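You operate a simulated robot arm through the tools that you are given. There is no shell and no other tool. Be economical: measure what you need, move in short steps, check, and stop when the job is done.

The job below is to be done with a simulated two-armed robot. You get a single attempt, and the scene is never put back.

## Task
Put the teal tag on the beige wooden dish. Then put the violet tag in the shallow basket. Then fetch the ochre clip from the deck of the hand cart and set it on the card with a green frame. Then take the wooden tag from the top of the pale table and leave it on the card with a blue frame. Then open the grey drawer, put the violet peg in the inside of the grey drawer and shut the drawer again. Then push the left threading drawer shut. Then close the upper drawer of the small cabinet. Then open the right blue drawer. The order counts. Set down upright: ochre clip.
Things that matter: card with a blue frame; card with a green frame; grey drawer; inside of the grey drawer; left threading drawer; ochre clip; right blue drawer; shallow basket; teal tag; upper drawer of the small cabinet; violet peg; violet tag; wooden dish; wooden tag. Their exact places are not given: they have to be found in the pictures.

It is judged by the outcome, as a careful person would: the job done as asked, and still so three seconds after it is handed in. It fails if anything else is knocked over, pushed out of place, dropped, spilled or broken.

## Robot
Two 6-joint arms with two-finger parallel grippers on one trunk, on a base that drives. Base frame: it is fixed to the floor where the robot stands at the start and does not move with it; the origin is under the middle of the robot, x ahead of it, y to its left, z up. Readings come in cm, degrees, newtons and seconds.
The left shoulder is at the start at [5, 17, 110.9], the right one opposite. Each reaches about 109.2 cm from its shoulder. Places, roughly: card with a blue frame [-375, 100, 50]; card with a green frame [-375, 100, 50]; grey drawer [-190, -60, 60]; inside of the grey drawer [-190, -70, 60]; left threading drawer [-290, -70, 70]; ochre clip (9x2x4 cm) [20, -70, 50]; right blue drawer [-920, 410, 70]; shallow basket (33x24x18 cm) [50, 40, 40]; teal tag [75, 0, 75]; upper drawer of the small cabinet [-920, 50, 50]; violet peg (11x2x2 cm) [-120, -80, 80]; violet tag [50, -25, 75]; wooden dish (12x10x4 cm) [-40, -80, 80]; wooden tag [-25, -75, 75]. Payload 1.57 kg a hand.
The tool frame of a hand sits at the grasp point between the pads (the TCP): z along the fingers, y along the line on which they close. The tips reach 3 cm beyond it. The gripper opens to 8 cm. The fingers are 1.7 cm wide and 1.2 cm thick; the gripper's body (4 by 8.2 cm) begins 8 cm behind the TCP.
Orientation is told as [roll, pitch, yaw] about the base's x, y, z axes, in that order, counted from this pose: with the fingers straight down and closing along the base's y, the tool's x points along the base's -x, its y along +y and its z along -z.

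## Interface
- The arms move only by the tool nudge_tool. It takes "left_commands", "right_commands" or both (then of equal length, played together; a hand with none holds still); each is a list of rows, each a list of 7 numbers: the turn, a rotation vector about the tool's x, y, z in units of 120 degrees (1.0 is 120 degrees), then the shift along the tool's x, y, z in units of 150 mm (1.0 is 150 mm), then the opening, from 0 (shut) to 1 (fully open). In form: [[ax, ay, az, x, y, z, jaw], ...]. A call has 1 to 8 rows; each row is the pose to reach, as a shift and turn from the pose commanded when the call began, along the tool's axes at that moment. A call with a number of a shift or a turn outside -1 to 1 is refused whole. A row lasts 0.2 s, in which the tool goes at most 5 cm and 8.6 degrees; a call with a longer step from one row to the next is refused whole, and so is a gripper value outside its range. Where a pose cannot be reached the arm comes as near as it can. A force on the tool above 40 N (or 10 N above the force at the start of the call, whichever is more), or a blocked arm, ends the call early, and 0.2 s more pass. Each finger travels about 7.2 cm/s and halts on what it meets, pressing with about 25 N; the grip force reading is that of the motor and also rises with nothing between the fingers. The clock runs only during rows and for 0.2 s after the last one: add rows that repeat a pose to give the fingers time. It gives the time, the measured TCP pose, the force on the tool (base axes), the opening and the grip force at its end, in the units of the frame above (readings bear some noise), with the torque about the TCP (base axes, N m) and any sound that the robot's microphone picked up, and new pictures: "pictures" is both (left out), scene, wrist or none (wrist: the cameras of the hands that moved).
- Cameras (640 x 400 px; columns grow to the right, rows downward): "scene" is now at [0.12, -4.92, 166.13]; the picture's right is [-0.76, -0.65, 0.00], its down [-0.57, 0.67, -0.48] and it looks along [0.31, -0.36, -0.88] (base axes); focal length 214 px, centre (320, 200). "left" rides on the left gripper at [7.2, 0.7, -12.2] in its tool frame; the picture's right is [-0.09, 1.00, 0.00], its down [-0.84, -0.08, -0.54] and it looks along [-0.54, -0.05, 0.84] (tool axes); focal length 238 px, centre (320, 200). "right" rides on the right gripper at [7.2, -0.7, -12.2] in its tool frame; the picture's right is [0.09, 1.00, 0.00], its down [-0.84, 0.08, -0.54] and it looks along [-0.54, 0.05, 0.84] (tool axes); focal length 238 px, centre (320, 200).
- slide_trunk(by): slides the trunk up (or, below 0, down) by that many cm; the arms and the scene camera ride with it, the base frame stays. It gives what a move gives, with no picture.
- roll_base(legs): drives the robot by 1 to 6 legs, each [ahead, left, turn to the left] in cm, cm and degrees, along the robot's own axes; the way and the turn of a leg run together, so that a leg with both is an arc; at most 150 cm and 180 degrees a leg. The arms and the cameras ride along, it lands a little off, and it stops where it bumps. It gives what a move gives, and a new picture of the scene camera.
- aim_head(pan, tilt): turns the head with the scene camera to pan (to the left, within 86 degrees either way) and tilt (down, from -29 to 69), counted from straight ahead of the robot. It gives what a move gives, and a new picture of the scene camera.
- locate(camera, pixels): for up to 12 pixels [column, row] of the newest picture of that camera ("zoom" is the newest enlarged one), the place [x, y, z] in the base frame of the surface seen there, good to about 0.2 cm. No time passes.
- enlarge(camera, box): a new picture of the part [left, top, right, bottom] of that camera's present view, enlarged. No time passes.
- job_done(): hands the job in; it is judged then, once.

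Go step by step. Measure first, check grasps and placings, and put right what went wrong. The budget is 145 turns and 260 pictures, counting those below and the enlarged ones. Unless the task says otherwise, let go and move clear before handing in, and close with one line.

The tools are called as a command line: name --argument value ..., lists and objects as JSON in quotes. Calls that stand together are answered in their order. nudge_tool: Moves the arms, as the interface text tells. Its arguments: {"type":"object","properties":{"left_commands":{"type":"array","items":{"type":"array","items":{"type":"number"}}},"right_commands":{"type":"array","items":{"type":"array","items":{"type":"number"}}},"pictures":{"type":"string","enum":["both","scene","wrist","none"]}},"required":[]} The other tools are called the same way: slide_trunk (by) slides the trunk up or down; roll_base (legs) drives the base; aim_head (pan, tilt) turns the head that bears the scene camera; locate (camera, pixels) gives the place of the surface under pixels of a picture; enlarge (camera, box) takes an enlarged picture of a part of a camera's view; job_done () hands the job in.

At the start:

```text
time_s: 0.0
left_tool_pos: [67.84, -13.46, 99.9]
left_tcp_rot: [0.0, -0.1, 0.0]
left_wrist_force: [0.9, -0.2, -0.6]
left_ft_torque: [0.0, 0.01, -0.01]
left_width: 8.02
left_grip_force: 0.1
right_tool_pos: [40.03, -59.45, 99.79]
right_tcp_rot: [0.0, 0.1, 0.0]
right_wrist_force: [-0.1, 0.4, 1.1]
right_ft_torque: [0.03, -0.01, -0.03]
right_width: 7.98
right_grip_force: 0.0
trunk travel left (down, up): [-72.4, 24.6]
robot x, y, heading: [-0.06, -0.05, 0.0]
head pan, tilt: [-49.5, 61.5]
```

scene: 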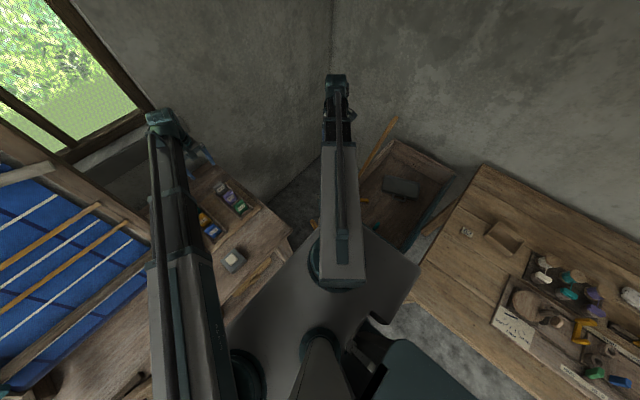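
right: 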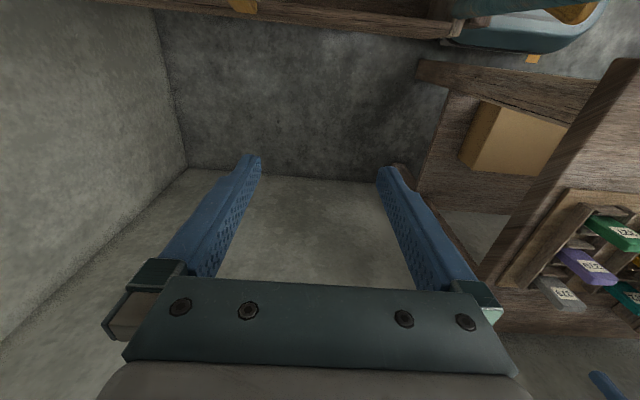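
left: 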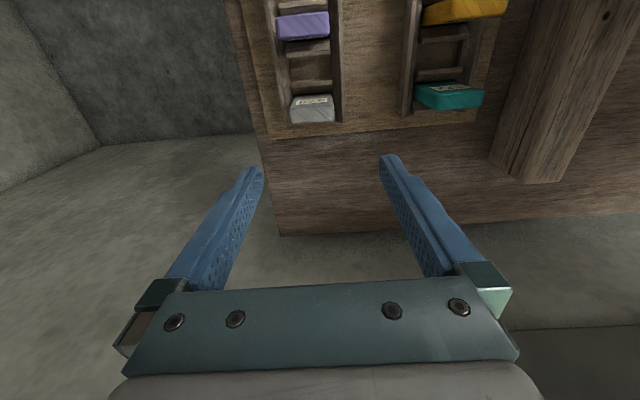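

The first pictures show a table ahead with tag racks, and a bench to the right. I look around with the head first.

aim_head --pan 0 --tilt 50

aim_head --pan -80 --tilt 45

aim_head --pan 50 --tilt 45

```text
time_s: 1.2
left_tool_pos: [67.68, -13.4, 99.85]
left_tcp_rot: [0.0, 0.1, 0.0]
left_wrist_force: [-0.1, 0.4, -0.7]
left_ft_torque: [0.03, 0.01, -0.02]
left_width: 8.0
left_grip_force: 0.0
right_tool_pos: [39.95, -59.39, 99.8]
right_tcp_rot: [0.0, 0.0, 0.0]
right_wrist_force: [0.4, -0.3, -0.7]
right_ft_torque: [0.02, 0.0, -0.01]
right_width: 8.0
right_grip_force: 0.0
trunk travel left (down, up): [-72.4, 24.6]
robot x, y, heading: [0.41, 0.03, -0.1]
head pan, tilt: [0.0, 50.0]
```

scene: 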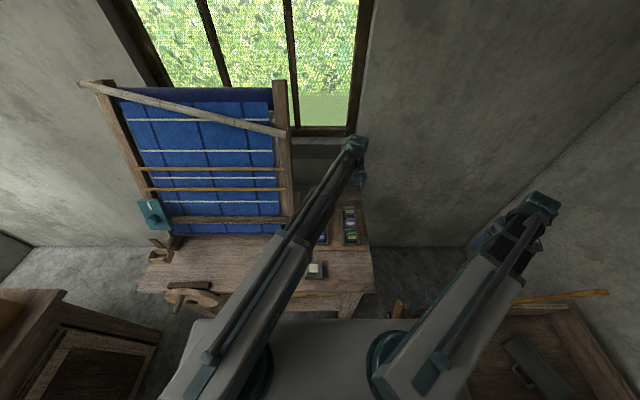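

```text
time_s: 2.7
left_tool_pos: [67.69, -13.38, 99.88]
left_tcp_rot: [0.0, 0.0, 0.0]
left_wrist_force: [-0.4, 0.3, -0.3]
left_ft_torque: [-0.01, 0.01, 0.0]
left_width: 8.0
left_grip_force: 0.0
right_tool_pos: [39.93, -59.35, 99.96]
right_tcp_rot: [0.0, 0.0, 0.0]
right_wrist_force: [0.2, -0.5, 0.7]
right_ft_torque: [-0.01, 0.01, 0.0]
right_width: 8.01
right_grip_force: 0.0
trunk travel left (down, up): [-72.4, 24.6]
robot x, y, heading: [0.13, -0.08, 0.1]
head pan, tilt: [-80.0, 45.0]
```

scene: 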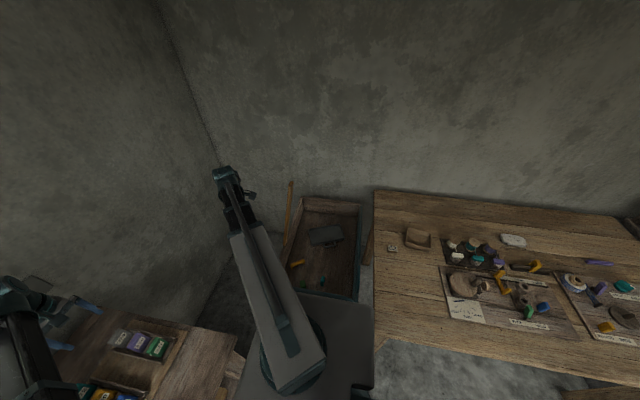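

```text
time_s: 4.8
left_tool_pos: [67.73, -13.44, 99.86]
left_tcp_rot: [-0.1, 0.0, 0.0]
left_wrist_force: [0.1, 0.3, 0.0]
left_ft_torque: [0.03, 0.0, -0.02]
left_width: 8.0
left_grip_force: 0.1
right_tool_pos: [39.98, -59.48, 99.77]
right_tcp_rot: [0.0, 0.0, 0.0]
right_wrist_force: [0.5, -0.5, 0.3]
right_ft_torque: [-0.02, -0.01, 0.02]
right_width: 8.01
right_grip_force: 0.1
trunk travel left (down, up): [-72.4, 24.6]
robot x, y, heading: [-0.02, -0.35, 0.1]
head pan, tilt: [50.0, 45.0]
```

scene: 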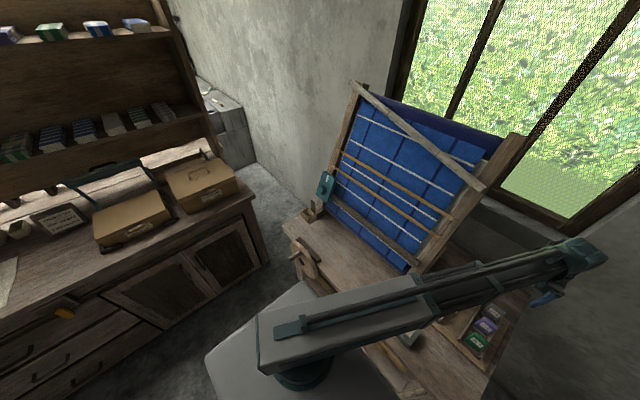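

Table ahead with loom, tags by the rack at (490,320); I enlarge to tell tags apart.

enlarge --camera "scene" --box '[280, 200, 600, 400]'

enlarge --camera "left" --box '[220, 0, 540, 200]'

enlarge --camera "right" --box '[320, 100, 640, 300]'

aim_head --pan -15 --tilt 69

```text
2.00 times, centred on (440, 300) of scene
```

zoom: 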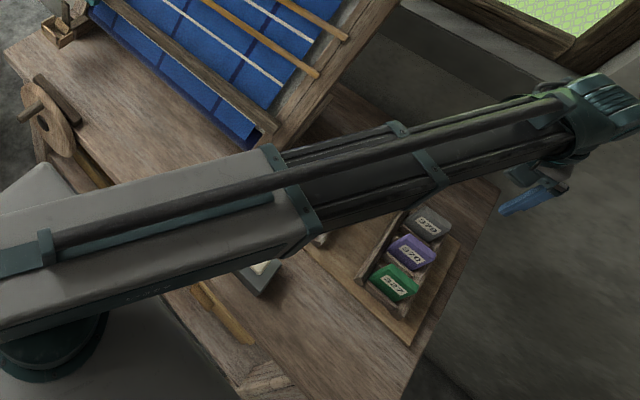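

```text
2.00 times, centred on (380, 100) of left
```

zoom: 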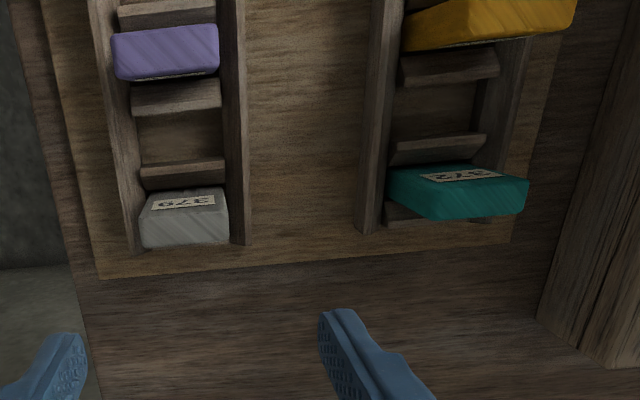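

```text
2.00 times, centred on (480, 200) of right
```

zoom: 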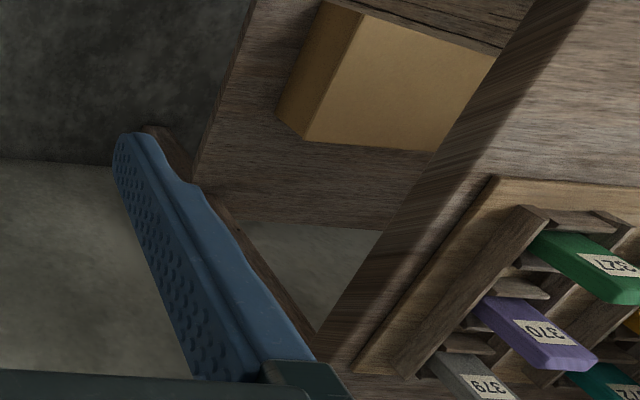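

```text
time_s: 6.2
left_tool_pos: [67.63, -13.45, 99.8]
left_tcp_rot: [0.0, 0.0, 0.0]
left_wrist_force: [0.1, 0.8, -0.7]
left_ft_torque: [-0.04, -0.03, 0.0]
left_width: 8.02
left_grip_force: 0.2
right_tool_pos: [39.99, -59.35, 99.8]
right_tcp_rot: [0.0, -0.1, 0.0]
right_wrist_force: [-0.2, 0.3, 0.8]
right_ft_torque: [0.01, -0.01, -0.02]
right_width: 8.0
right_grip_force: 0.1
trunk travel left (down, up): [-72.4, 24.6]
robot x, y, heading: [0.11, -0.02, 0.2]
head pan, tilt: [-15.0, 68.8]
```

scene: 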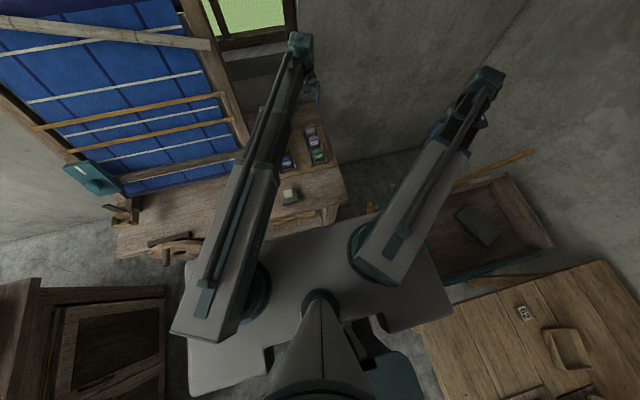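

The rack holds grey, violet and green tags on one side, teal, ochre and blue on the other. I measure the visible corners from the wrist cameras.

locate --camera "left" --pixels '[[447, 96], [415, 85], [482, 90], [480, 105], [432, 107], [455, 85], [302, 25], [278, 38], [328, 34], [300, 130], [312, 105], [460, 120]]'

locate --camera "scene" --pixels '[[315, 142], [310, 131], [318, 156], [287, 162], [289, 196], [323, 313], [180, 250], [333, 195], [523, 313], [570, 348], [475, 225]]'

enlarge --camera "scene" --box '[240, 100, 400, 200]'

```text
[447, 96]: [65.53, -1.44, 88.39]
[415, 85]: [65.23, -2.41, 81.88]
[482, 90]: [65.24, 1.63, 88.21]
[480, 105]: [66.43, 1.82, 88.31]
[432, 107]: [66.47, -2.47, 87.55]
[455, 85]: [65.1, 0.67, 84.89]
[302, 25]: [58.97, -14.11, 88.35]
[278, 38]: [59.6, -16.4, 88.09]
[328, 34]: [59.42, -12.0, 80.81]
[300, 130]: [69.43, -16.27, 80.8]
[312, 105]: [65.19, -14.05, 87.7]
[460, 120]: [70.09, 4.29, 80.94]
```

```text
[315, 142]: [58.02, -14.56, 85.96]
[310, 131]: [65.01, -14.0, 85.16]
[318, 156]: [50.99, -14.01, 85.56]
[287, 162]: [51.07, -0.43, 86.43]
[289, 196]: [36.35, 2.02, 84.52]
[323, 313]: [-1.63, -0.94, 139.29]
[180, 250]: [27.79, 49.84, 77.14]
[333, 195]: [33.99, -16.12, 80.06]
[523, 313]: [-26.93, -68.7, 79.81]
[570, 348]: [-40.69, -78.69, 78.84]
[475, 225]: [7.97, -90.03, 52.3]
```

```text
4.00 times, centred on (320, 150) of scene
```

zoom: 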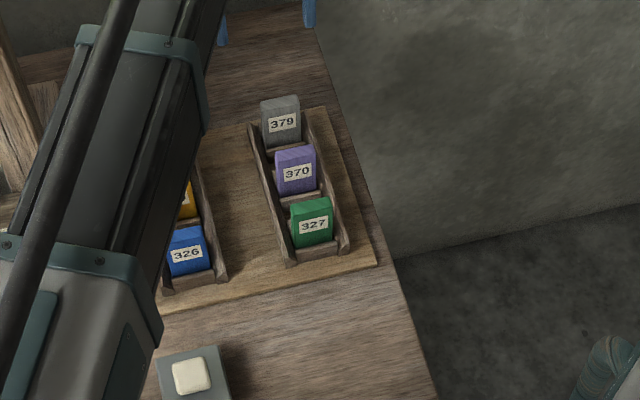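

Tags stand upright about 7 cm apart: teal near (66,0), violet near (59,-14). I still need the basket; I check pixels of the right view and look down left.

locate --camera "right" --pixels '[[480, 150], [530, 110], [560, 130], [520, 30], [570, 10], [600, 90], [450, 150], [240, 4]]'

aim_head --pan 35 --tilt 66

enlarge --camera "scene" --box '[200, 100, 520, 300]'

```text
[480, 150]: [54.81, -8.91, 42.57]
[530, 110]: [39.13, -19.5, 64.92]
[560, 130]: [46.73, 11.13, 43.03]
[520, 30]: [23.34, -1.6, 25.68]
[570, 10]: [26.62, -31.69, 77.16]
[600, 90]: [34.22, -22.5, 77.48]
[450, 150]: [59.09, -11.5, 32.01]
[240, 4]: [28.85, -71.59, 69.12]
```

```text
time_s: 7.4
left_tool_pos: [67.7, -13.46, 99.73]
left_tcp_rot: [-0.1, 0.0, 0.1]
left_wrist_force: [1.1, -0.4, -0.2]
left_ft_torque: [-0.02, -0.02, 0.04]
left_width: 8.0
left_grip_force: 0.0
right_tool_pos: [39.94, -59.4, 99.83]
right_tcp_rot: [0.0, -0.1, 0.0]
right_wrist_force: [1.0, -0.7, 1.0]
right_ft_torque: [0.01, 0.0, 0.0]
right_width: 7.99
right_grip_force: 0.1
trunk travel left (down, up): [-72.4, 24.6]
robot x, y, heading: [0.37, 0.27, 0.2]
head pan, tilt: [35.0, 66.0]
```

scene: 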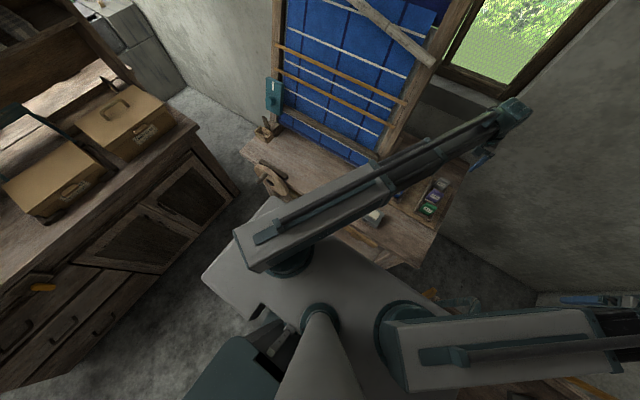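

```text
2.00 times, centred on (360, 200) of scene
```

zoom: 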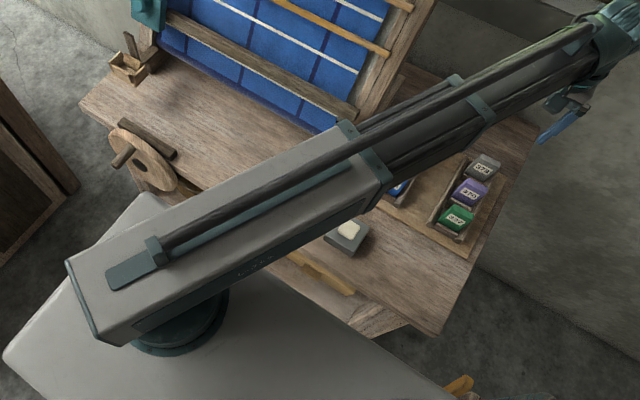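

The basket seems to be on a shelf beneath the table. I measure loom and table bounds before moving the left arm out of the way.

locate --camera "scene" --pixels '[[430, 55], [400, 110], [380, 150], [272, 95], [345, 5], [275, 180], [250, 160], [365, 225], [410, 262], [355, 150], [265, 133], [340, 235]]'

nudge_tool --left_commands '[[0, 0, 0, 0, 0, -0.33, 1], [0, 0, 0, 0, 0, -0.66, 1], [0, 0, 0, 0.33, 0.1, -0.9, 1], [0, 0, 0, 0.66, 0.4, -0.95, 1], [0, 0, 0, 0.95, 0.7, -1, 1]]' --pictures "both"

```text
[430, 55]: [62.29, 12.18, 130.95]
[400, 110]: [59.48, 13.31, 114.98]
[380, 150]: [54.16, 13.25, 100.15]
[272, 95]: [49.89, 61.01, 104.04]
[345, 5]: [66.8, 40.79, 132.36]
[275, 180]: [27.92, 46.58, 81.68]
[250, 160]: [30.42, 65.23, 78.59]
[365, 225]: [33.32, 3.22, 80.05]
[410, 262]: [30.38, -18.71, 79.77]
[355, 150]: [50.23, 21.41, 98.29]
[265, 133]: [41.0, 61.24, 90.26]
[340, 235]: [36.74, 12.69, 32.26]
```

```text
refused: row 3 steps farther than a row can; nothing moved
```

The loom covers y 13–61 with x>47. I retract the left hand in smaller steps.

nudge_tool --left_commands '[[0, 0, 0, 0, 0, -0.32, 1], [0, 0, 0, 0, 0, -0.64, 1], [0, 0, 0, 0.28, 0, -0.8, 1], [0, 0, 0, 0.6, 0, -0.85, 1], [0, 0, 0, 0.92, 0, -0.85, 1], [0, 0, 0, 0.96, 0.3, -0.85, 1], [0, 0, 0, 1, 0.6, -0.85, 1], [0, 0, 0, 1, 0.9, -0.85, 1]]' --pictures "wrist"

nudge_tool --left_commands '[[0, 0, 0, 0.32, 0, 0, 1], [0, 0, 0, 0.64, 0.1, 0, 1], [0, 0, 0, 0.64, 0.4, 0, 1], [0, 0, 0, 0.64, 0.7, 0, 1]]' --pictures "both"

```text
time_s: 9.2
left_tool_pos: [52.75, -0.35, 99.86]
left_tcp_rot: [0.0, 0.0, 0.0]
left_wrist_force: [-0.6, 0.1, -0.3]
left_ft_torque: [0.01, 0.02, 0.0]
left_width: 8.01
left_grip_force: 0.0
left hand out of reach, approached as far as the arm can: row 1, 2, 3, 4, 5, 6, 7, 8
right_tool_pos: [39.88, -59.42, 99.95]
right_tcp_rot: [0.0, 0.1, 0.0]
right_wrist_force: [-0.1, 0.5, 0.4]
right_ft_torque: [0.02, 0.01, 0.01]
right_width: 8.01
right_grip_force: 0.1
trunk travel left (down, up): [-72.4, 24.6]
robot x, y, heading: [-0.3, 0.71, 0.1]
head pan, tilt: [35.0, 66.0]
```

left: 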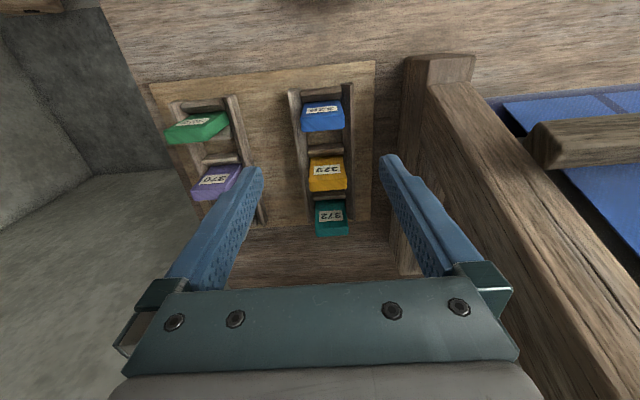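

```text
refused: row 2 steps farther than a row can; nothing moved
```

The hand cannot go higher than z≈100 pointing down, so the trunk sets height. This view shows teal (330,217) well; I measure tags here.

locate --camera "left" --pixels '[[331, 230], [331, 215], [316, 230], [347, 230], [331, 225], [330, 205], [327, 184], [327, 188], [315, 205], [348, 205], [330, 194], [294, 180]]'

enlarge --camera "left" --box '[170, 80, 370, 250]'

```text
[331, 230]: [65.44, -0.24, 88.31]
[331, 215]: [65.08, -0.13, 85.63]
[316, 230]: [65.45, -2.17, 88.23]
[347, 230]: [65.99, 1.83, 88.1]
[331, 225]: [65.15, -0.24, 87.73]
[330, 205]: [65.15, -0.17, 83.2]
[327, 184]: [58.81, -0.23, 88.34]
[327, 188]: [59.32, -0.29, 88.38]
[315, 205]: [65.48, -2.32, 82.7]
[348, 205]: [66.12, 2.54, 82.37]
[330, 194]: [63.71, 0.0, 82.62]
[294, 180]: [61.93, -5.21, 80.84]
```

```text
2.35 times, centred on (270, 165) of left
```

zoom: 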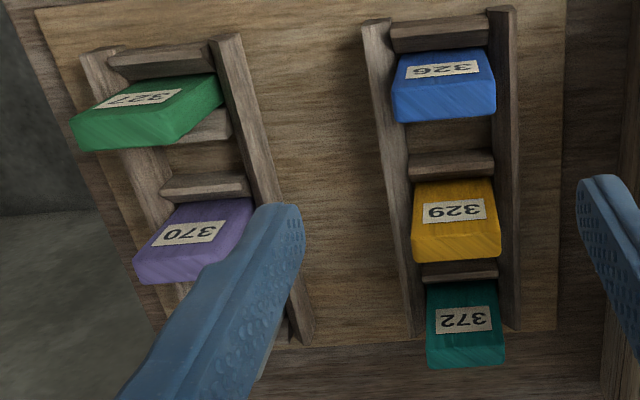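

Teal: face x≈65.1, y −2.2…1.9, top z 88.3. I'll take it with the right hand (it can reach the dish), so the left hand retreats to about (34,22).

nudge_tool --left_commands '[[0, 0, 0, 0.32, 0, 0, 1], [0, 0, 0, 0.62, 0.1, 0, 1], [0, 0, 0, 0.9, 0.25, 0, 1], [0, 0, 0, 1.0, 0.55, 0, 1], [0, 0, 0, 1.0, 0.85, 0, 1], [0, 0, 0, 1.0, 1.0, 0, 1]]' --pictures "scene"

aim_head --pan 0 --tilt 60

```text
time_s: 10.6
left_tool_pos: [45.76, 14.32, 99.75]
left_tcp_rot: [0.0, 0.1, -0.1]
left_wrist_force: [0.2, 0.0, 0.0]
left_ft_torque: [0.0, 0.03, 0.01]
left_width: 8.01
left_grip_force: 0.1
left hand out of reach, approached as far as the arm can: row 3, 4, 5, 6
right_tool_pos: [39.86, -59.36, 99.85]
right_tcp_rot: [-0.1, 0.1, 0.0]
right_wrist_force: [1.1, -0.1, 1.1]
right_ft_torque: [-0.03, -0.04, 0.01]
right_width: 8.0
right_grip_force: 0.0
trunk travel left (down, up): [-72.4, 24.6]
robot x, y, heading: [0.24, 0.26, -0.1]
head pan, tilt: [35.0, 66.0]
```

scene: 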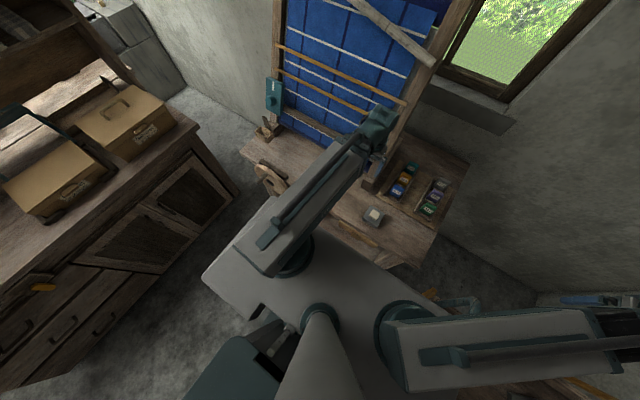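

```text
time_s: 11.6
left_tool_pos: [45.58, 14.26, 99.89]
left_tcp_rot: [0.1, 0.1, 0.0]
left_wrist_force: [0.3, 0.0, -0.2]
left_ft_torque: [0.03, 0.0, 0.0]
left_width: 8.01
left_grip_force: 0.1
right_tool_pos: [39.95, -59.38, 99.8]
right_tcp_rot: [0.1, 0.1, 0.0]
right_wrist_force: [-0.5, 0.6, -0.2]
right_ft_torque: [-0.01, 0.0, 0.01]
right_width: 7.99
right_grip_force: 0.0
trunk travel left (down, up): [-72.4, 24.6]
robot x, y, heading: [-0.29, -0.14, -0.0]
head pan, tilt: [0.0, 60.0]
```

scene: 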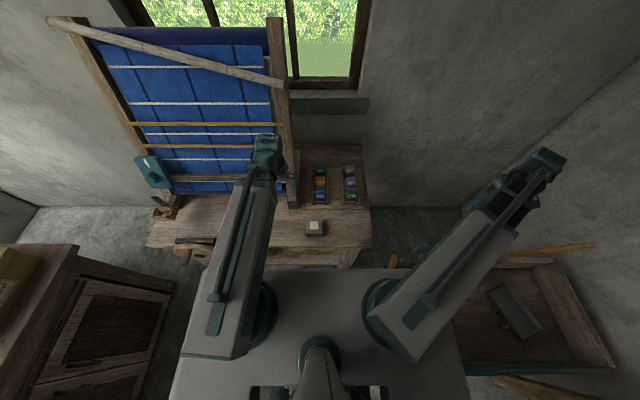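

The arm is telescopic with about 40 cm minimum radius; the left hand is clear at (46,14). I swing the right hand over the teal tag in four chained moves.

nudge_tool --right_commands '[[0, 0, 0, -0.108, 0.247, 0, 1], [0, 0, 0, -0.217, 0.493, 0, 1], [0, 0, 0, -0.325, 0.74, 0, 1], [0, 0, 0, -0.434, 0.987, 0, 1]]' --pictures "none"

nudge_tool --right_commands '[[0, 0, 0, -0.108, 0.247, 0, 1], [0, 0, 0, -0.217, 0.493, 0, 1], [0, 0, 0, -0.325, 0.74, 0, 1], [0, 0, 0, -0.434, 0.987, 0, 1]]' --pictures "none"

nudge_tool --right_commands '[[0, 0, 0, -0.108, 0.247, 0, 1], [0, 0, 0, -0.217, 0.493, 0, 1], [0, 0, 0, -0.325, 0.74, 0, 1], [0, 0, 0, -0.434, 0.987, 0, 1]]' --pictures "none"

nudge_tool --right_commands '[[0, 0, 0, -0.108, 0.247, 0, 1], [0, 0, 0, -0.217, 0.493, 0, 1], [0, 0, 0, -0.325, 0.74, 0, 1], [0, 0, 0, -0.434, 0.987, 0, 1]]' --pictures "both"

```text
time_s: 12.6
left_tool_pos: [45.71, 14.24, 99.91]
left_tcp_rot: [0.0, 0.1, 0.0]
left_wrist_force: [-0.5, -0.6, 0.2]
left_ft_torque: [0.02, 0.0, -0.01]
left_width: 8.02
left_grip_force: 0.0
right_tool_pos: [46.66, -44.45, 99.75]
right_tcp_rot: [-0.1, 0.0, 0.0]
right_wrist_force: [-0.3, -0.1, 0.3]
right_ft_torque: [-0.02, -0.04, -0.03]
right_width: 8.0
right_grip_force: 0.1
trunk travel left (down, up): [-72.4, 24.6]
robot x, y, heading: [-0.2, -0.14, -0.2]
head pan, tilt: [0.0, 60.0]
```

```text
time_s: 13.6
left_tool_pos: [45.7, 14.27, 99.87]
left_tcp_rot: [0.1, 0.1, 0.0]
left_wrist_force: [0.2, -0.1, -0.3]
left_ft_torque: [0.0, 0.01, -0.05]
left_width: 7.98
left_grip_force: 0.2
right_tool_pos: [53.14, -29.7, 99.89]
right_tcp_rot: [-0.1, 0.0, -0.1]
right_wrist_force: [0.7, 0.2, -0.1]
right_ft_torque: [-0.01, -0.03, 0.0]
right_width: 8.0
right_grip_force: 0.1
trunk travel left (down, up): [-72.4, 24.6]
robot x, y, heading: [-0.09, 0.02, -0.0]
head pan, tilt: [0.0, 60.0]
```

```text
time_s: 14.6
left_tool_pos: [45.64, 14.29, 99.87]
left_tcp_rot: [0.0, 0.0, 0.0]
left_wrist_force: [-0.8, 0.4, 0.0]
left_ft_torque: [-0.03, -0.01, 0.01]
left_width: 7.98
left_grip_force: 0.1
right_tool_pos: [59.39, -14.78, 99.78]
right_tcp_rot: [0.0, 0.0, -0.2]
right_wrist_force: [-0.6, -0.4, -0.6]
right_ft_torque: [-0.01, 0.01, 0.02]
right_width: 8.0
right_grip_force: 0.1
trunk travel left (down, up): [-72.4, 24.6]
robot x, y, heading: [-0.06, 0.21, -0.1]
head pan, tilt: [0.0, 60.0]
```

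```text
time_s: 15.6
left_tool_pos: [45.69, 14.19, 99.93]
left_tcp_rot: [0.0, 0.1, 0.1]
left_wrist_force: [-0.8, -0.6, -0.4]
left_ft_torque: [0.03, -0.01, 0.02]
left_width: 8.01
left_grip_force: 0.0
right_tool_pos: [66.22, -0.04, 99.82]
right_tcp_rot: [0.0, -0.1, 0.0]
right_wrist_force: [0.3, 0.0, -0.4]
right_ft_torque: [-0.01, 0.02, 0.01]
right_width: 8.01
right_grip_force: 0.0
trunk travel left (down, up): [-72.4, 24.6]
robot x, y, heading: [0.11, 0.13, -0.1]
head pan, tilt: [0.0, 60.0]
```

scene: 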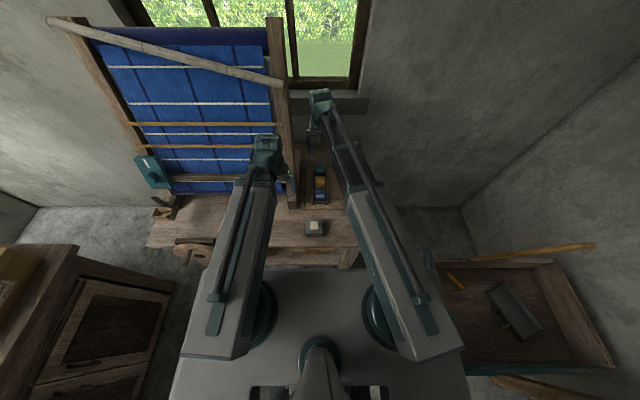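
right: 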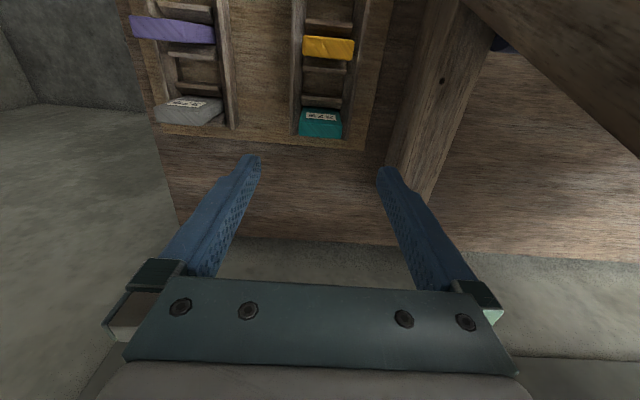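

Teal top at (320,130) and a post at about (410,150). I measure both before descending.

locate --camera "right" --pixels '[[318, 126], [318, 136], [303, 130], [340, 130], [320, 112], [425, 100], [400, 150], [440, 60], [352, 145], [345, 110], [296, 128], [420, 30]]'

enlarge --camera "right" --box '[260, 70, 420, 170]'

```text
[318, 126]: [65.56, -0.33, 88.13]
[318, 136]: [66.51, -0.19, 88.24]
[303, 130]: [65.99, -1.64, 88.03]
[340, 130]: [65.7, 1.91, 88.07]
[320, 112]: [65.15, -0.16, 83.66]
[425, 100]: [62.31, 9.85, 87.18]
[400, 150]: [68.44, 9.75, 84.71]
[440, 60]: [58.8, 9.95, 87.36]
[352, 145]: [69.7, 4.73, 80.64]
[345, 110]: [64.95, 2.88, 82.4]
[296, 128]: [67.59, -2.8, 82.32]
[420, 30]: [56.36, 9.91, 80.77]
```

```text
4.00 times, centred on (340, 120) of right
```

zoom: 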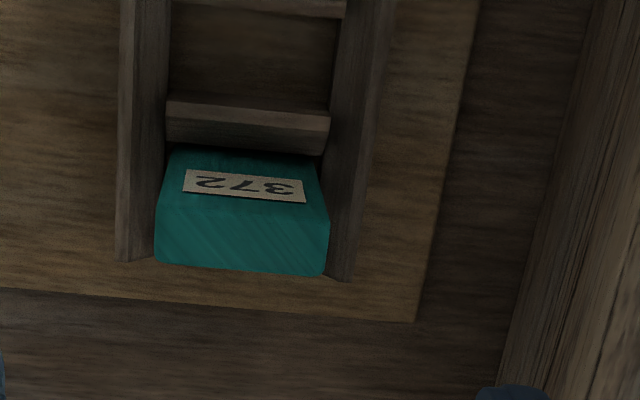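

Clearances are fine (rails end at z 82.4, post starts at y 9.7). I lower the right hand to z≈86.9 and close.

nudge_tool --right_commands '[[0, 0, 0, 0.01, 0, 0.22, 0.9], [0, 0, 0, 0.02, 0, 0.44, 0.9], [0, 0, 0, 0.02, 0, 0.65, 0.9], [0, 0, 0, 0.02, 0, 0.86, 0.9], [0, 0, 0, 0.02, 0, 0.86, 0], [0, 0, 0, 0.02, 0, 0.86, 0], [0, 0, 0, 0.02, 0, 0.86, 0]]' --pictures "wrist"

```text
time_s: 17.2
left_tool_pos: [45.57, 14.22, 99.93]
left_tcp_rot: [0.1, 0.1, 0.0]
left_wrist_force: [0.0, 0.5, -0.2]
left_ft_torque: [0.01, 0.0, -0.02]
left_width: 8.03
left_grip_force: 0.1
right_tool_pos: [66.02, -0.18, 99.89]
right_tcp_rot: [0.0, -0.1, 0.1]
right_wrist_force: [0.2, -0.5, -0.3]
right_ft_torque: [-0.01, -0.03, 0.01]
right_width: 0.02
right_grip_force: 21.6
right hand out of reach, approached as far as the arm can: row 1, 2, 3, 4, 5, 6, 7
trunk travel left (down, up): [-72.4, 24.6]
robot x, y, heading: [0.17, -0.11, -0.2]
head pan, tilt: [0.0, 60.0]
```

right: 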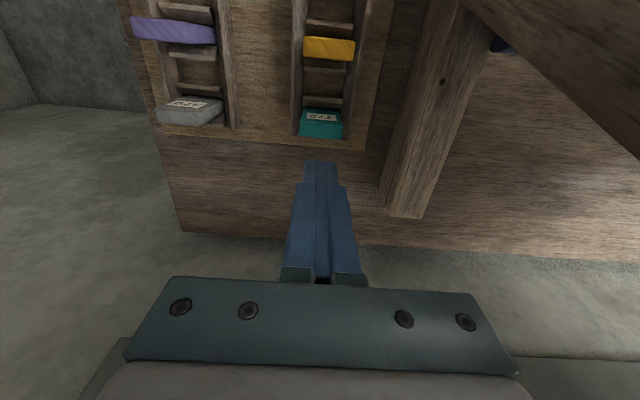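

The arm itself moves only in the horizontal plane; height comes from the trunk. I check what lies around the left hand before the trunk goes down.

locate --camera "scene" --pixels '[[160, 282], [75, 245], [30, 270], [200, 245], [175, 245], [292, 205], [165, 210], [150, 300], [120, 340], [285, 180], [275, 215]]'

nudge_tool --left_commands '[[0, 0, 0, 0, 0, 0, 1]]' --right_commands '[[0, 0, 0, 0, 0, 0, 0.9]]' --pictures "wrist"

```text
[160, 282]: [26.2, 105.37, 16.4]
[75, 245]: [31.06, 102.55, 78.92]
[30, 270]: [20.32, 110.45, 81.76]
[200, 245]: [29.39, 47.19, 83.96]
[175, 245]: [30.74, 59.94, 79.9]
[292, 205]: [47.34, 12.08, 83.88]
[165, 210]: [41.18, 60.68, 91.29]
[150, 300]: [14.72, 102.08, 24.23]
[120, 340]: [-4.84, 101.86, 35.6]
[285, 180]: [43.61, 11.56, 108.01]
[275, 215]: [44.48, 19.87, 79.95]
```

```text
time_s: 17.6
left_tool_pos: [45.66, 14.28, 99.93]
left_tcp_rot: [0.0, 0.0, 0.0]
left_wrist_force: [-0.3, 0.2, 0.0]
left_ft_torque: [0.01, -0.02, 0.0]
left_width: 8.0
left_grip_force: 0.0
right_tool_pos: [65.96, -0.09, 99.83]
right_tcp_rot: [0.0, 0.0, 0.0]
right_wrist_force: [0.7, 0.0, -0.3]
right_ft_torque: [-0.03, -0.04, -0.01]
right_width: 5.25
right_grip_force: 0.0
trunk travel left (down, up): [-72.4, 24.6]
robot x, y, heading: [0.42, 0.28, -0.1]
head pan, tilt: [0.0, 60.0]
```

right: 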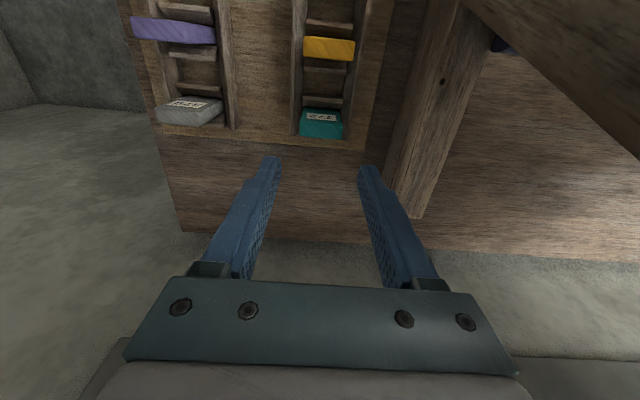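
left: 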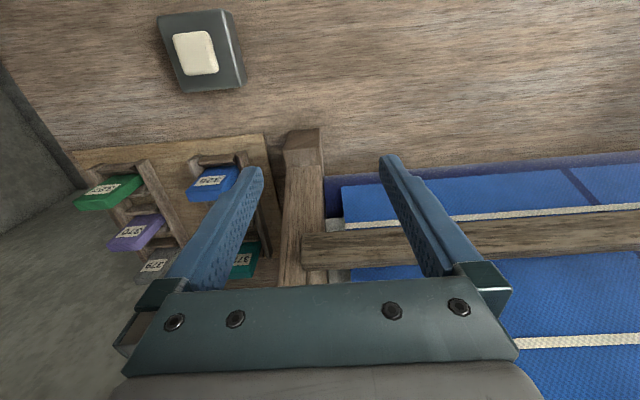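

A loom foot starts at x 47, so the left hand would hit it when lowered. I swing the left hand out over the free floor at about (12,62).

nudge_tool --left_commands '[[0, 0, 0, 0.03, 0.3, 0, 1], [0, 0, 0, 0.06, 0.6, 0, 1], [0, 0, 0, 0.113, 0.913, 0, 1]]' --pictures "none"

nudge_tool --left_commands '[[0, 0, 0, 0.09, 0.25, 0, 1], [0, 0, 0, 0.18, 0.5, 0, 1], [0, 0, 0, 0.27, 0.72, 0, 1], [0, 0, 0, 0.367, 0.933, 0, 1]]' --pictures "none"

nudge_tool --left_commands '[[0, 0, 0, 0.17, 0.22, 0, 1], [0, 0, 0, 0.34, 0.45, 0, 1], [0, 0, 0, 0.55, 0.68, 0, 1], [0, 0, 0, 0.7, 0.83, 0, 1], [0, 0, 0, 0.833, 0.933, 0, 1]]' --pictures "none"

nudge_tool --left_commands '[[0, 0, 0, 0.25, 0.15, 0, 1], [0, 0, 0, 0.5, 0.28, 0, 1], [0, 0, 0, 0.75, 0.4, 0, 1], [0, 0, 0, 0.933, 0.4, 0, 1]]' --pictures "both"

```text
time_s: 18.4
left_tool_pos: [44.33, 27.83, 99.98]
left_tcp_rot: [0.0, 0.1, 0.1]
left_wrist_force: [-0.7, -0.1, 0.9]
left_ft_torque: [0.02, 0.01, 0.0]
left_width: 7.99
left_grip_force: 0.1
left hand out of reach, approached as far as the arm can: row 1, 2
right_tool_pos: [66.04, -0.08, 99.9]
right_tcp_rot: [0.0, 0.1, 0.0]
right_wrist_force: [-0.3, -0.1, 0.4]
right_ft_torque: [0.03, -0.01, -0.04]
right_width: 7.19
right_grip_force: 0.1
trunk travel left (down, up): [-72.4, 24.6]
robot x, y, heading: [0.07, 0.08, 0.1]
head pan, tilt: [0.0, 60.0]
```

```text
time_s: 19.4
left_tool_pos: [38.48, 41.71, 99.88]
left_tcp_rot: [0.0, 0.0, 0.1]
left_wrist_force: [-0.2, 0.0, -0.4]
left_ft_torque: [-0.03, 0.02, 0.03]
left_width: 7.99
left_grip_force: 0.0
left hand out of reach, approached as far as the arm can: row 1
right_tool_pos: [66.0, -0.17, 99.82]
right_tcp_rot: [0.0, -0.1, 0.1]
right_wrist_force: [-0.4, 0.2, -0.9]
right_ft_torque: [0.01, -0.01, -0.03]
right_width: 7.2
right_grip_force: 0.0
trunk travel left (down, up): [-72.4, 24.6]
robot x, y, heading: [-0.48, -0.02, 0.1]
head pan, tilt: [0.0, 60.0]
```

```text
time_s: 20.6
left_tool_pos: [26.12, 55.79, 99.79]
left_tcp_rot: [-0.1, 0.1, 0.0]
left_wrist_force: [0.3, 1.0, 0.1]
left_ft_torque: [0.02, -0.01, -0.05]
left_width: 7.99
left_grip_force: 0.0
right_tool_pos: [66.03, -0.25, 99.88]
right_tcp_rot: [-0.1, 0.0, 0.0]
right_wrist_force: [-0.2, -0.6, 0.9]
right_ft_torque: [0.03, -0.03, -0.03]
right_width: 7.18
right_grip_force: 0.0
trunk travel left (down, up): [-72.4, 24.6]
robot x, y, heading: [0.12, -0.47, -0.1]
head pan, tilt: [0.0, 60.0]
```

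```text
time_s: 21.6
left_tool_pos: [12.0, 61.84, 99.71]
left_tcp_rot: [0.0, 0.1, 0.0]
left_wrist_force: [0.6, -0.8, -0.6]
left_ft_torque: [0.01, -0.03, 0.0]
left_width: 8.01
left_grip_force: 0.1
right_tool_pos: [66.07, -0.11, 99.86]
right_tcp_rot: [0.0, -0.1, 0.0]
right_wrist_force: [-0.2, 0.1, -0.1]
right_ft_torque: [-0.01, 0.01, -0.01]
right_width: 7.19
right_grip_force: 0.0
trunk travel left (down, up): [-72.4, 24.6]
robot x, y, heading: [-0.05, 0.33, -0.1]
head pan, tilt: [0.0, 60.0]
```

scene: 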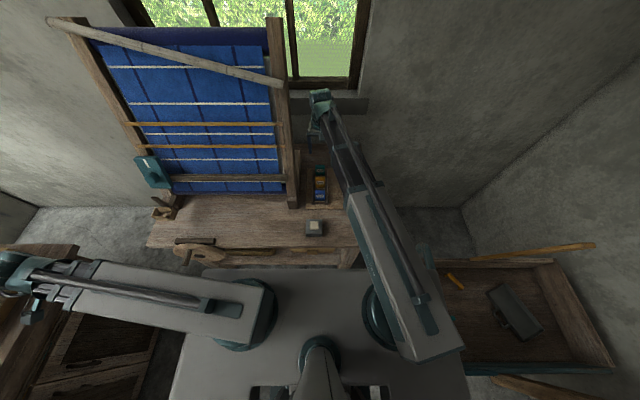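
left: 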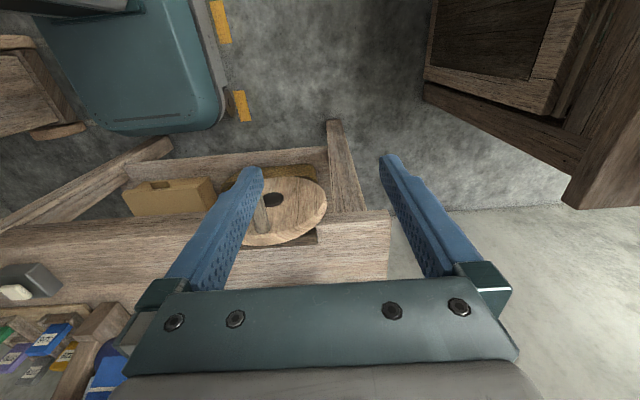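

Left arm is clear over the floor. Lower the trunk by 12.9 so the right TCP sits at z≈87.

slide_trunk --by -12.9

nudge_tool --right_commands '[[0, 0, 0, 0, 0, 0, 0.9]]' --pictures "wrist"

```text
time_s: 23.1
left_tool_pos: [12.0, 61.95, 86.89]
left_tcp_rot: [0.0, 0.0, 0.0]
left_wrist_force: [-1.4, 0.5, -0.4]
left_ft_torque: [0.02, 0.01, -0.03]
left_width: 8.0
left_grip_force: 0.0
right_tool_pos: [66.03, -0.11, 86.95]
right_tcp_rot: [0.0, 0.0, -0.1]
right_wrist_force: [0.2, -0.4, -0.1]
right_ft_torque: [0.01, -0.02, 0.05]
right_width: 7.2
right_grip_force: 0.0
trunk travel left (down, up): [-59.5, 37.5]
robot x, y, heading: [0.12, -0.08, -0.2]
head pan, tilt: [0.0, 60.0]
```

```text
time_s: 23.6
left_tool_pos: [11.99, 61.8, 86.93]
left_tcp_rot: [-0.1, -0.1, 0.0]
left_wrist_force: [0.3, 0.3, -0.3]
left_ft_torque: [0.01, -0.03, -0.02]
left_width: 7.98
left_grip_force: 0.1
right_tool_pos: [65.94, -0.2, 86.97]
right_tcp_rot: [0.0, 0.1, 0.0]
right_wrist_force: [-0.4, 0.9, 0.2]
right_ft_torque: [0.0, 0.0, -0.01]
right_width: 7.21
right_grip_force: 0.1
trunk travel left (down, up): [-59.5, 37.5]
robot x, y, heading: [0.04, -0.03, -0.3]
head pan, tilt: [0.0, 60.0]
```

right: 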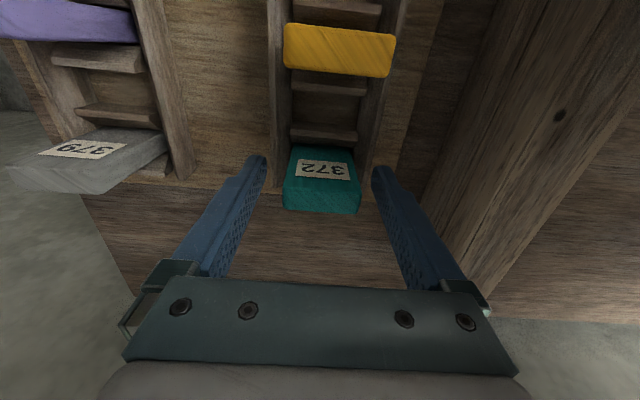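

The teal tag lies between the fingertips. I close and lift with the trunk.

nudge_tool --right_commands '[[0, 0, 0, 0, 0, 0, 0], [0, 0, 0, 0, 0, 0, 0], [0, 0, 0, 0, 0, 0, 0], [0, 0, 0, 0, 0, 0, 0]]' --pictures "wrist"

slide_trunk --by 12

nudge_tool --right_commands '[[0, 0, 0, 0, 0, 0, 0]]' --pictures "wrist"

```text
time_s: 24.6
left_tool_pos: [12.03, 61.92, 87.02]
left_tcp_rot: [0.0, 0.0, 0.0]
left_wrist_force: [0.1, -0.5, -0.6]
left_ft_torque: [0.0, 0.01, 0.03]
left_width: 8.02
left_grip_force: 0.1
right_tool_pos: [66.08, -0.19, 86.95]
right_tcp_rot: [0.0, 0.0, 0.0]
right_wrist_force: [0.0, -0.6, 0.9]
right_ft_torque: [0.04, -0.05, 0.0]
right_width: 4.31
right_grip_force: 24.8
trunk travel left (down, up): [-59.5, 37.5]
robot x, y, heading: [0.13, 0.46, 0.3]
head pan, tilt: [0.0, 60.0]
```

right: 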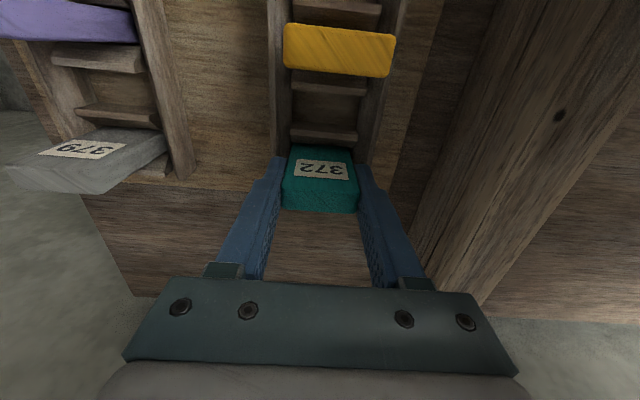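

```text
time_s: 26.1
left_tool_pos: [12.15, 61.91, 98.92]
left_tcp_rot: [-0.1, 0.0, 0.0]
left_wrist_force: [-0.2, 0.3, 0.5]
left_ft_torque: [0.0, -0.02, 0.03]
left_width: 8.0
left_grip_force: 0.2
right_tool_pos: [65.93, -0.17, 98.83]
right_tcp_rot: [0.0, 0.0, -0.1]
right_wrist_force: [-0.5, 0.1, -0.5]
right_ft_torque: [0.03, -0.01, 0.03]
right_width: 4.28
right_grip_force: 25.2
trunk travel left (down, up): [-71.5, 25.5]
robot x, y, heading: [0.02, -0.22, 0.1]
head pan, tilt: [0.0, 60.0]
```

```text
time_s: 26.4
left_tool_pos: [12.07, 61.74, 98.98]
left_tcp_rot: [0.0, 0.0, 0.0]
left_wrist_force: [-0.2, 0.3, -0.2]
left_ft_torque: [0.03, 0.0, -0.02]
left_width: 8.01
left_grip_force: 0.0
right_tool_pos: [66.1, -0.13, 98.99]
right_tcp_rot: [0.1, 0.0, 0.0]
right_wrist_force: [0.0, 0.3, -0.4]
right_ft_torque: [0.02, 0.01, 0.01]
right_width: 4.3
right_grip_force: 25.4
trunk travel left (down, up): [-71.5, 25.5]
robot x, y, heading: [0.26, -0.02, -0.1]
head pan, tilt: [0.0, 60.0]
```

right: 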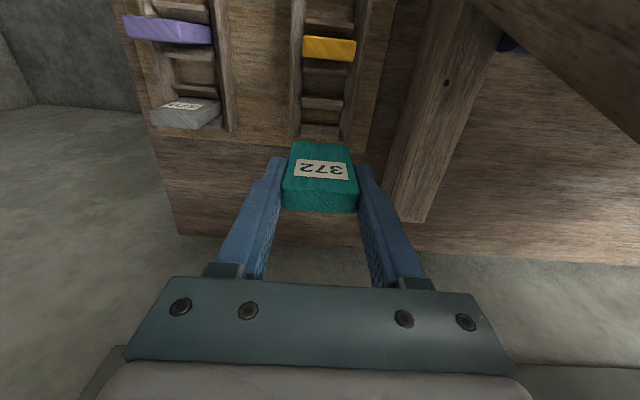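

Teal is held (width 4.3). Before swinging to the dish I check the cart handle and pale table with the head turned right.

aim_head --pan -86 --tilt 55

enlarge --camera "scene" --box '[220, 160, 460, 310]'

enlarge --camera "scene" --box '[400, 140, 640, 290]'

```text
time_s: 28.1
left_tool_pos: [12.09, 61.94, 98.99]
left_tcp_rot: [0.0, 0.0, 0.0]
left_wrist_force: [-0.4, 0.5, 1.0]
left_ft_torque: [-0.01, -0.02, 0.04]
left_width: 8.03
left_grip_force: 0.0
right_tool_pos: [65.97, -0.14, 98.9]
right_tcp_rot: [0.0, -0.1, 0.0]
right_wrist_force: [-0.2, -1.2, -0.6]
right_ft_torque: [0.0, 0.0, 0.02]
right_width: 4.31
right_grip_force: 24.7
trunk travel left (down, up): [-71.5, 25.5]
robot x, y, heading: [0.01, 0.07, -0.0]
head pan, tilt: [-85.9, 55.0]
```

scene: 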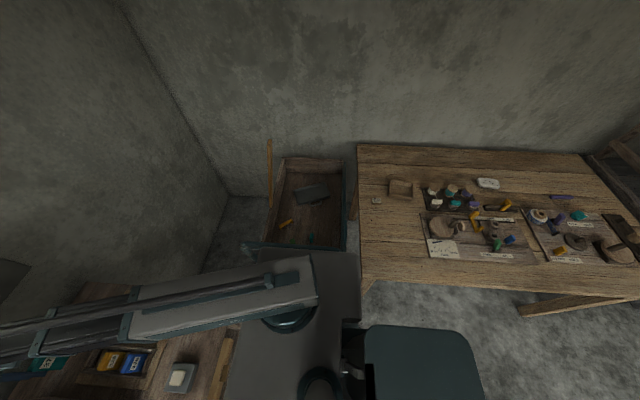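

```text
2.67 times, centred on (340, 235) of scene
```

zoom: 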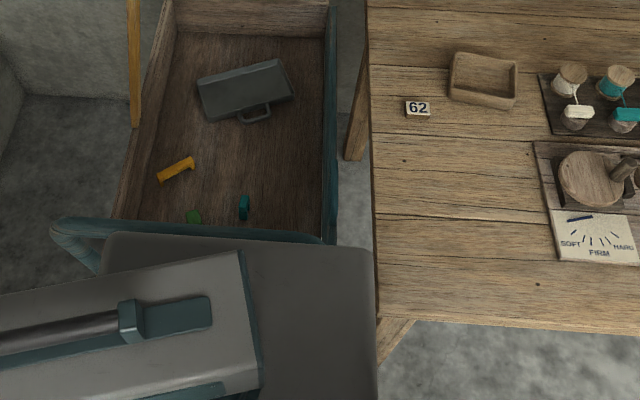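

```text
2.67 times, centred on (520, 215) of scene
```

zoom: 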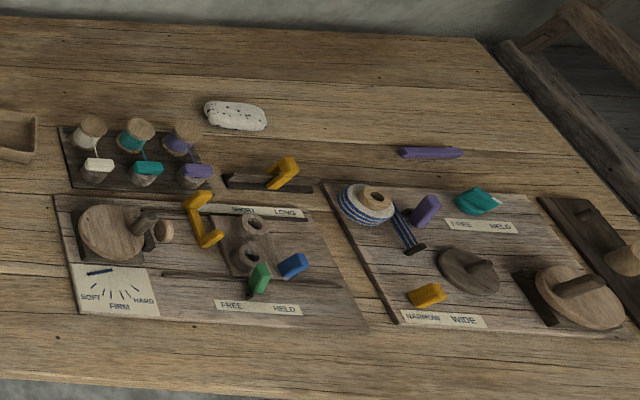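

Wooden tag "62", dish, ochre clip in the cart and violet peg on the table are all visible. I measure them.

locate --camera "scene" --pixels '[[377, 201], [401, 190], [390, 187], [402, 180], [413, 188], [401, 198], [286, 223], [560, 197], [269, 150], [360, 145], [362, 255], [310, 158]]'

locate --camera "zoom" --pixels '[[402, 152], [462, 152], [430, 153], [235, 115]]'

```text
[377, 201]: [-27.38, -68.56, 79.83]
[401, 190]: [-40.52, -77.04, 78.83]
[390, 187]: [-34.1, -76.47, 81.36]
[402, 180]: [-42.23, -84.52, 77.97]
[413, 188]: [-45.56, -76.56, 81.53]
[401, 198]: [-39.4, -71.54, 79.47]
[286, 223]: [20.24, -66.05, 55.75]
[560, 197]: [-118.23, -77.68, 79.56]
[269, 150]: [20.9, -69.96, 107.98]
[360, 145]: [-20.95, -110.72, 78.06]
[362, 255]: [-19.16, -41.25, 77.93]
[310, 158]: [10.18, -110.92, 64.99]
```

```text
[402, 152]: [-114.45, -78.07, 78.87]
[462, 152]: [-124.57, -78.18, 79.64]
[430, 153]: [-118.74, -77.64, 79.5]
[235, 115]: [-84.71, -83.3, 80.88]
```

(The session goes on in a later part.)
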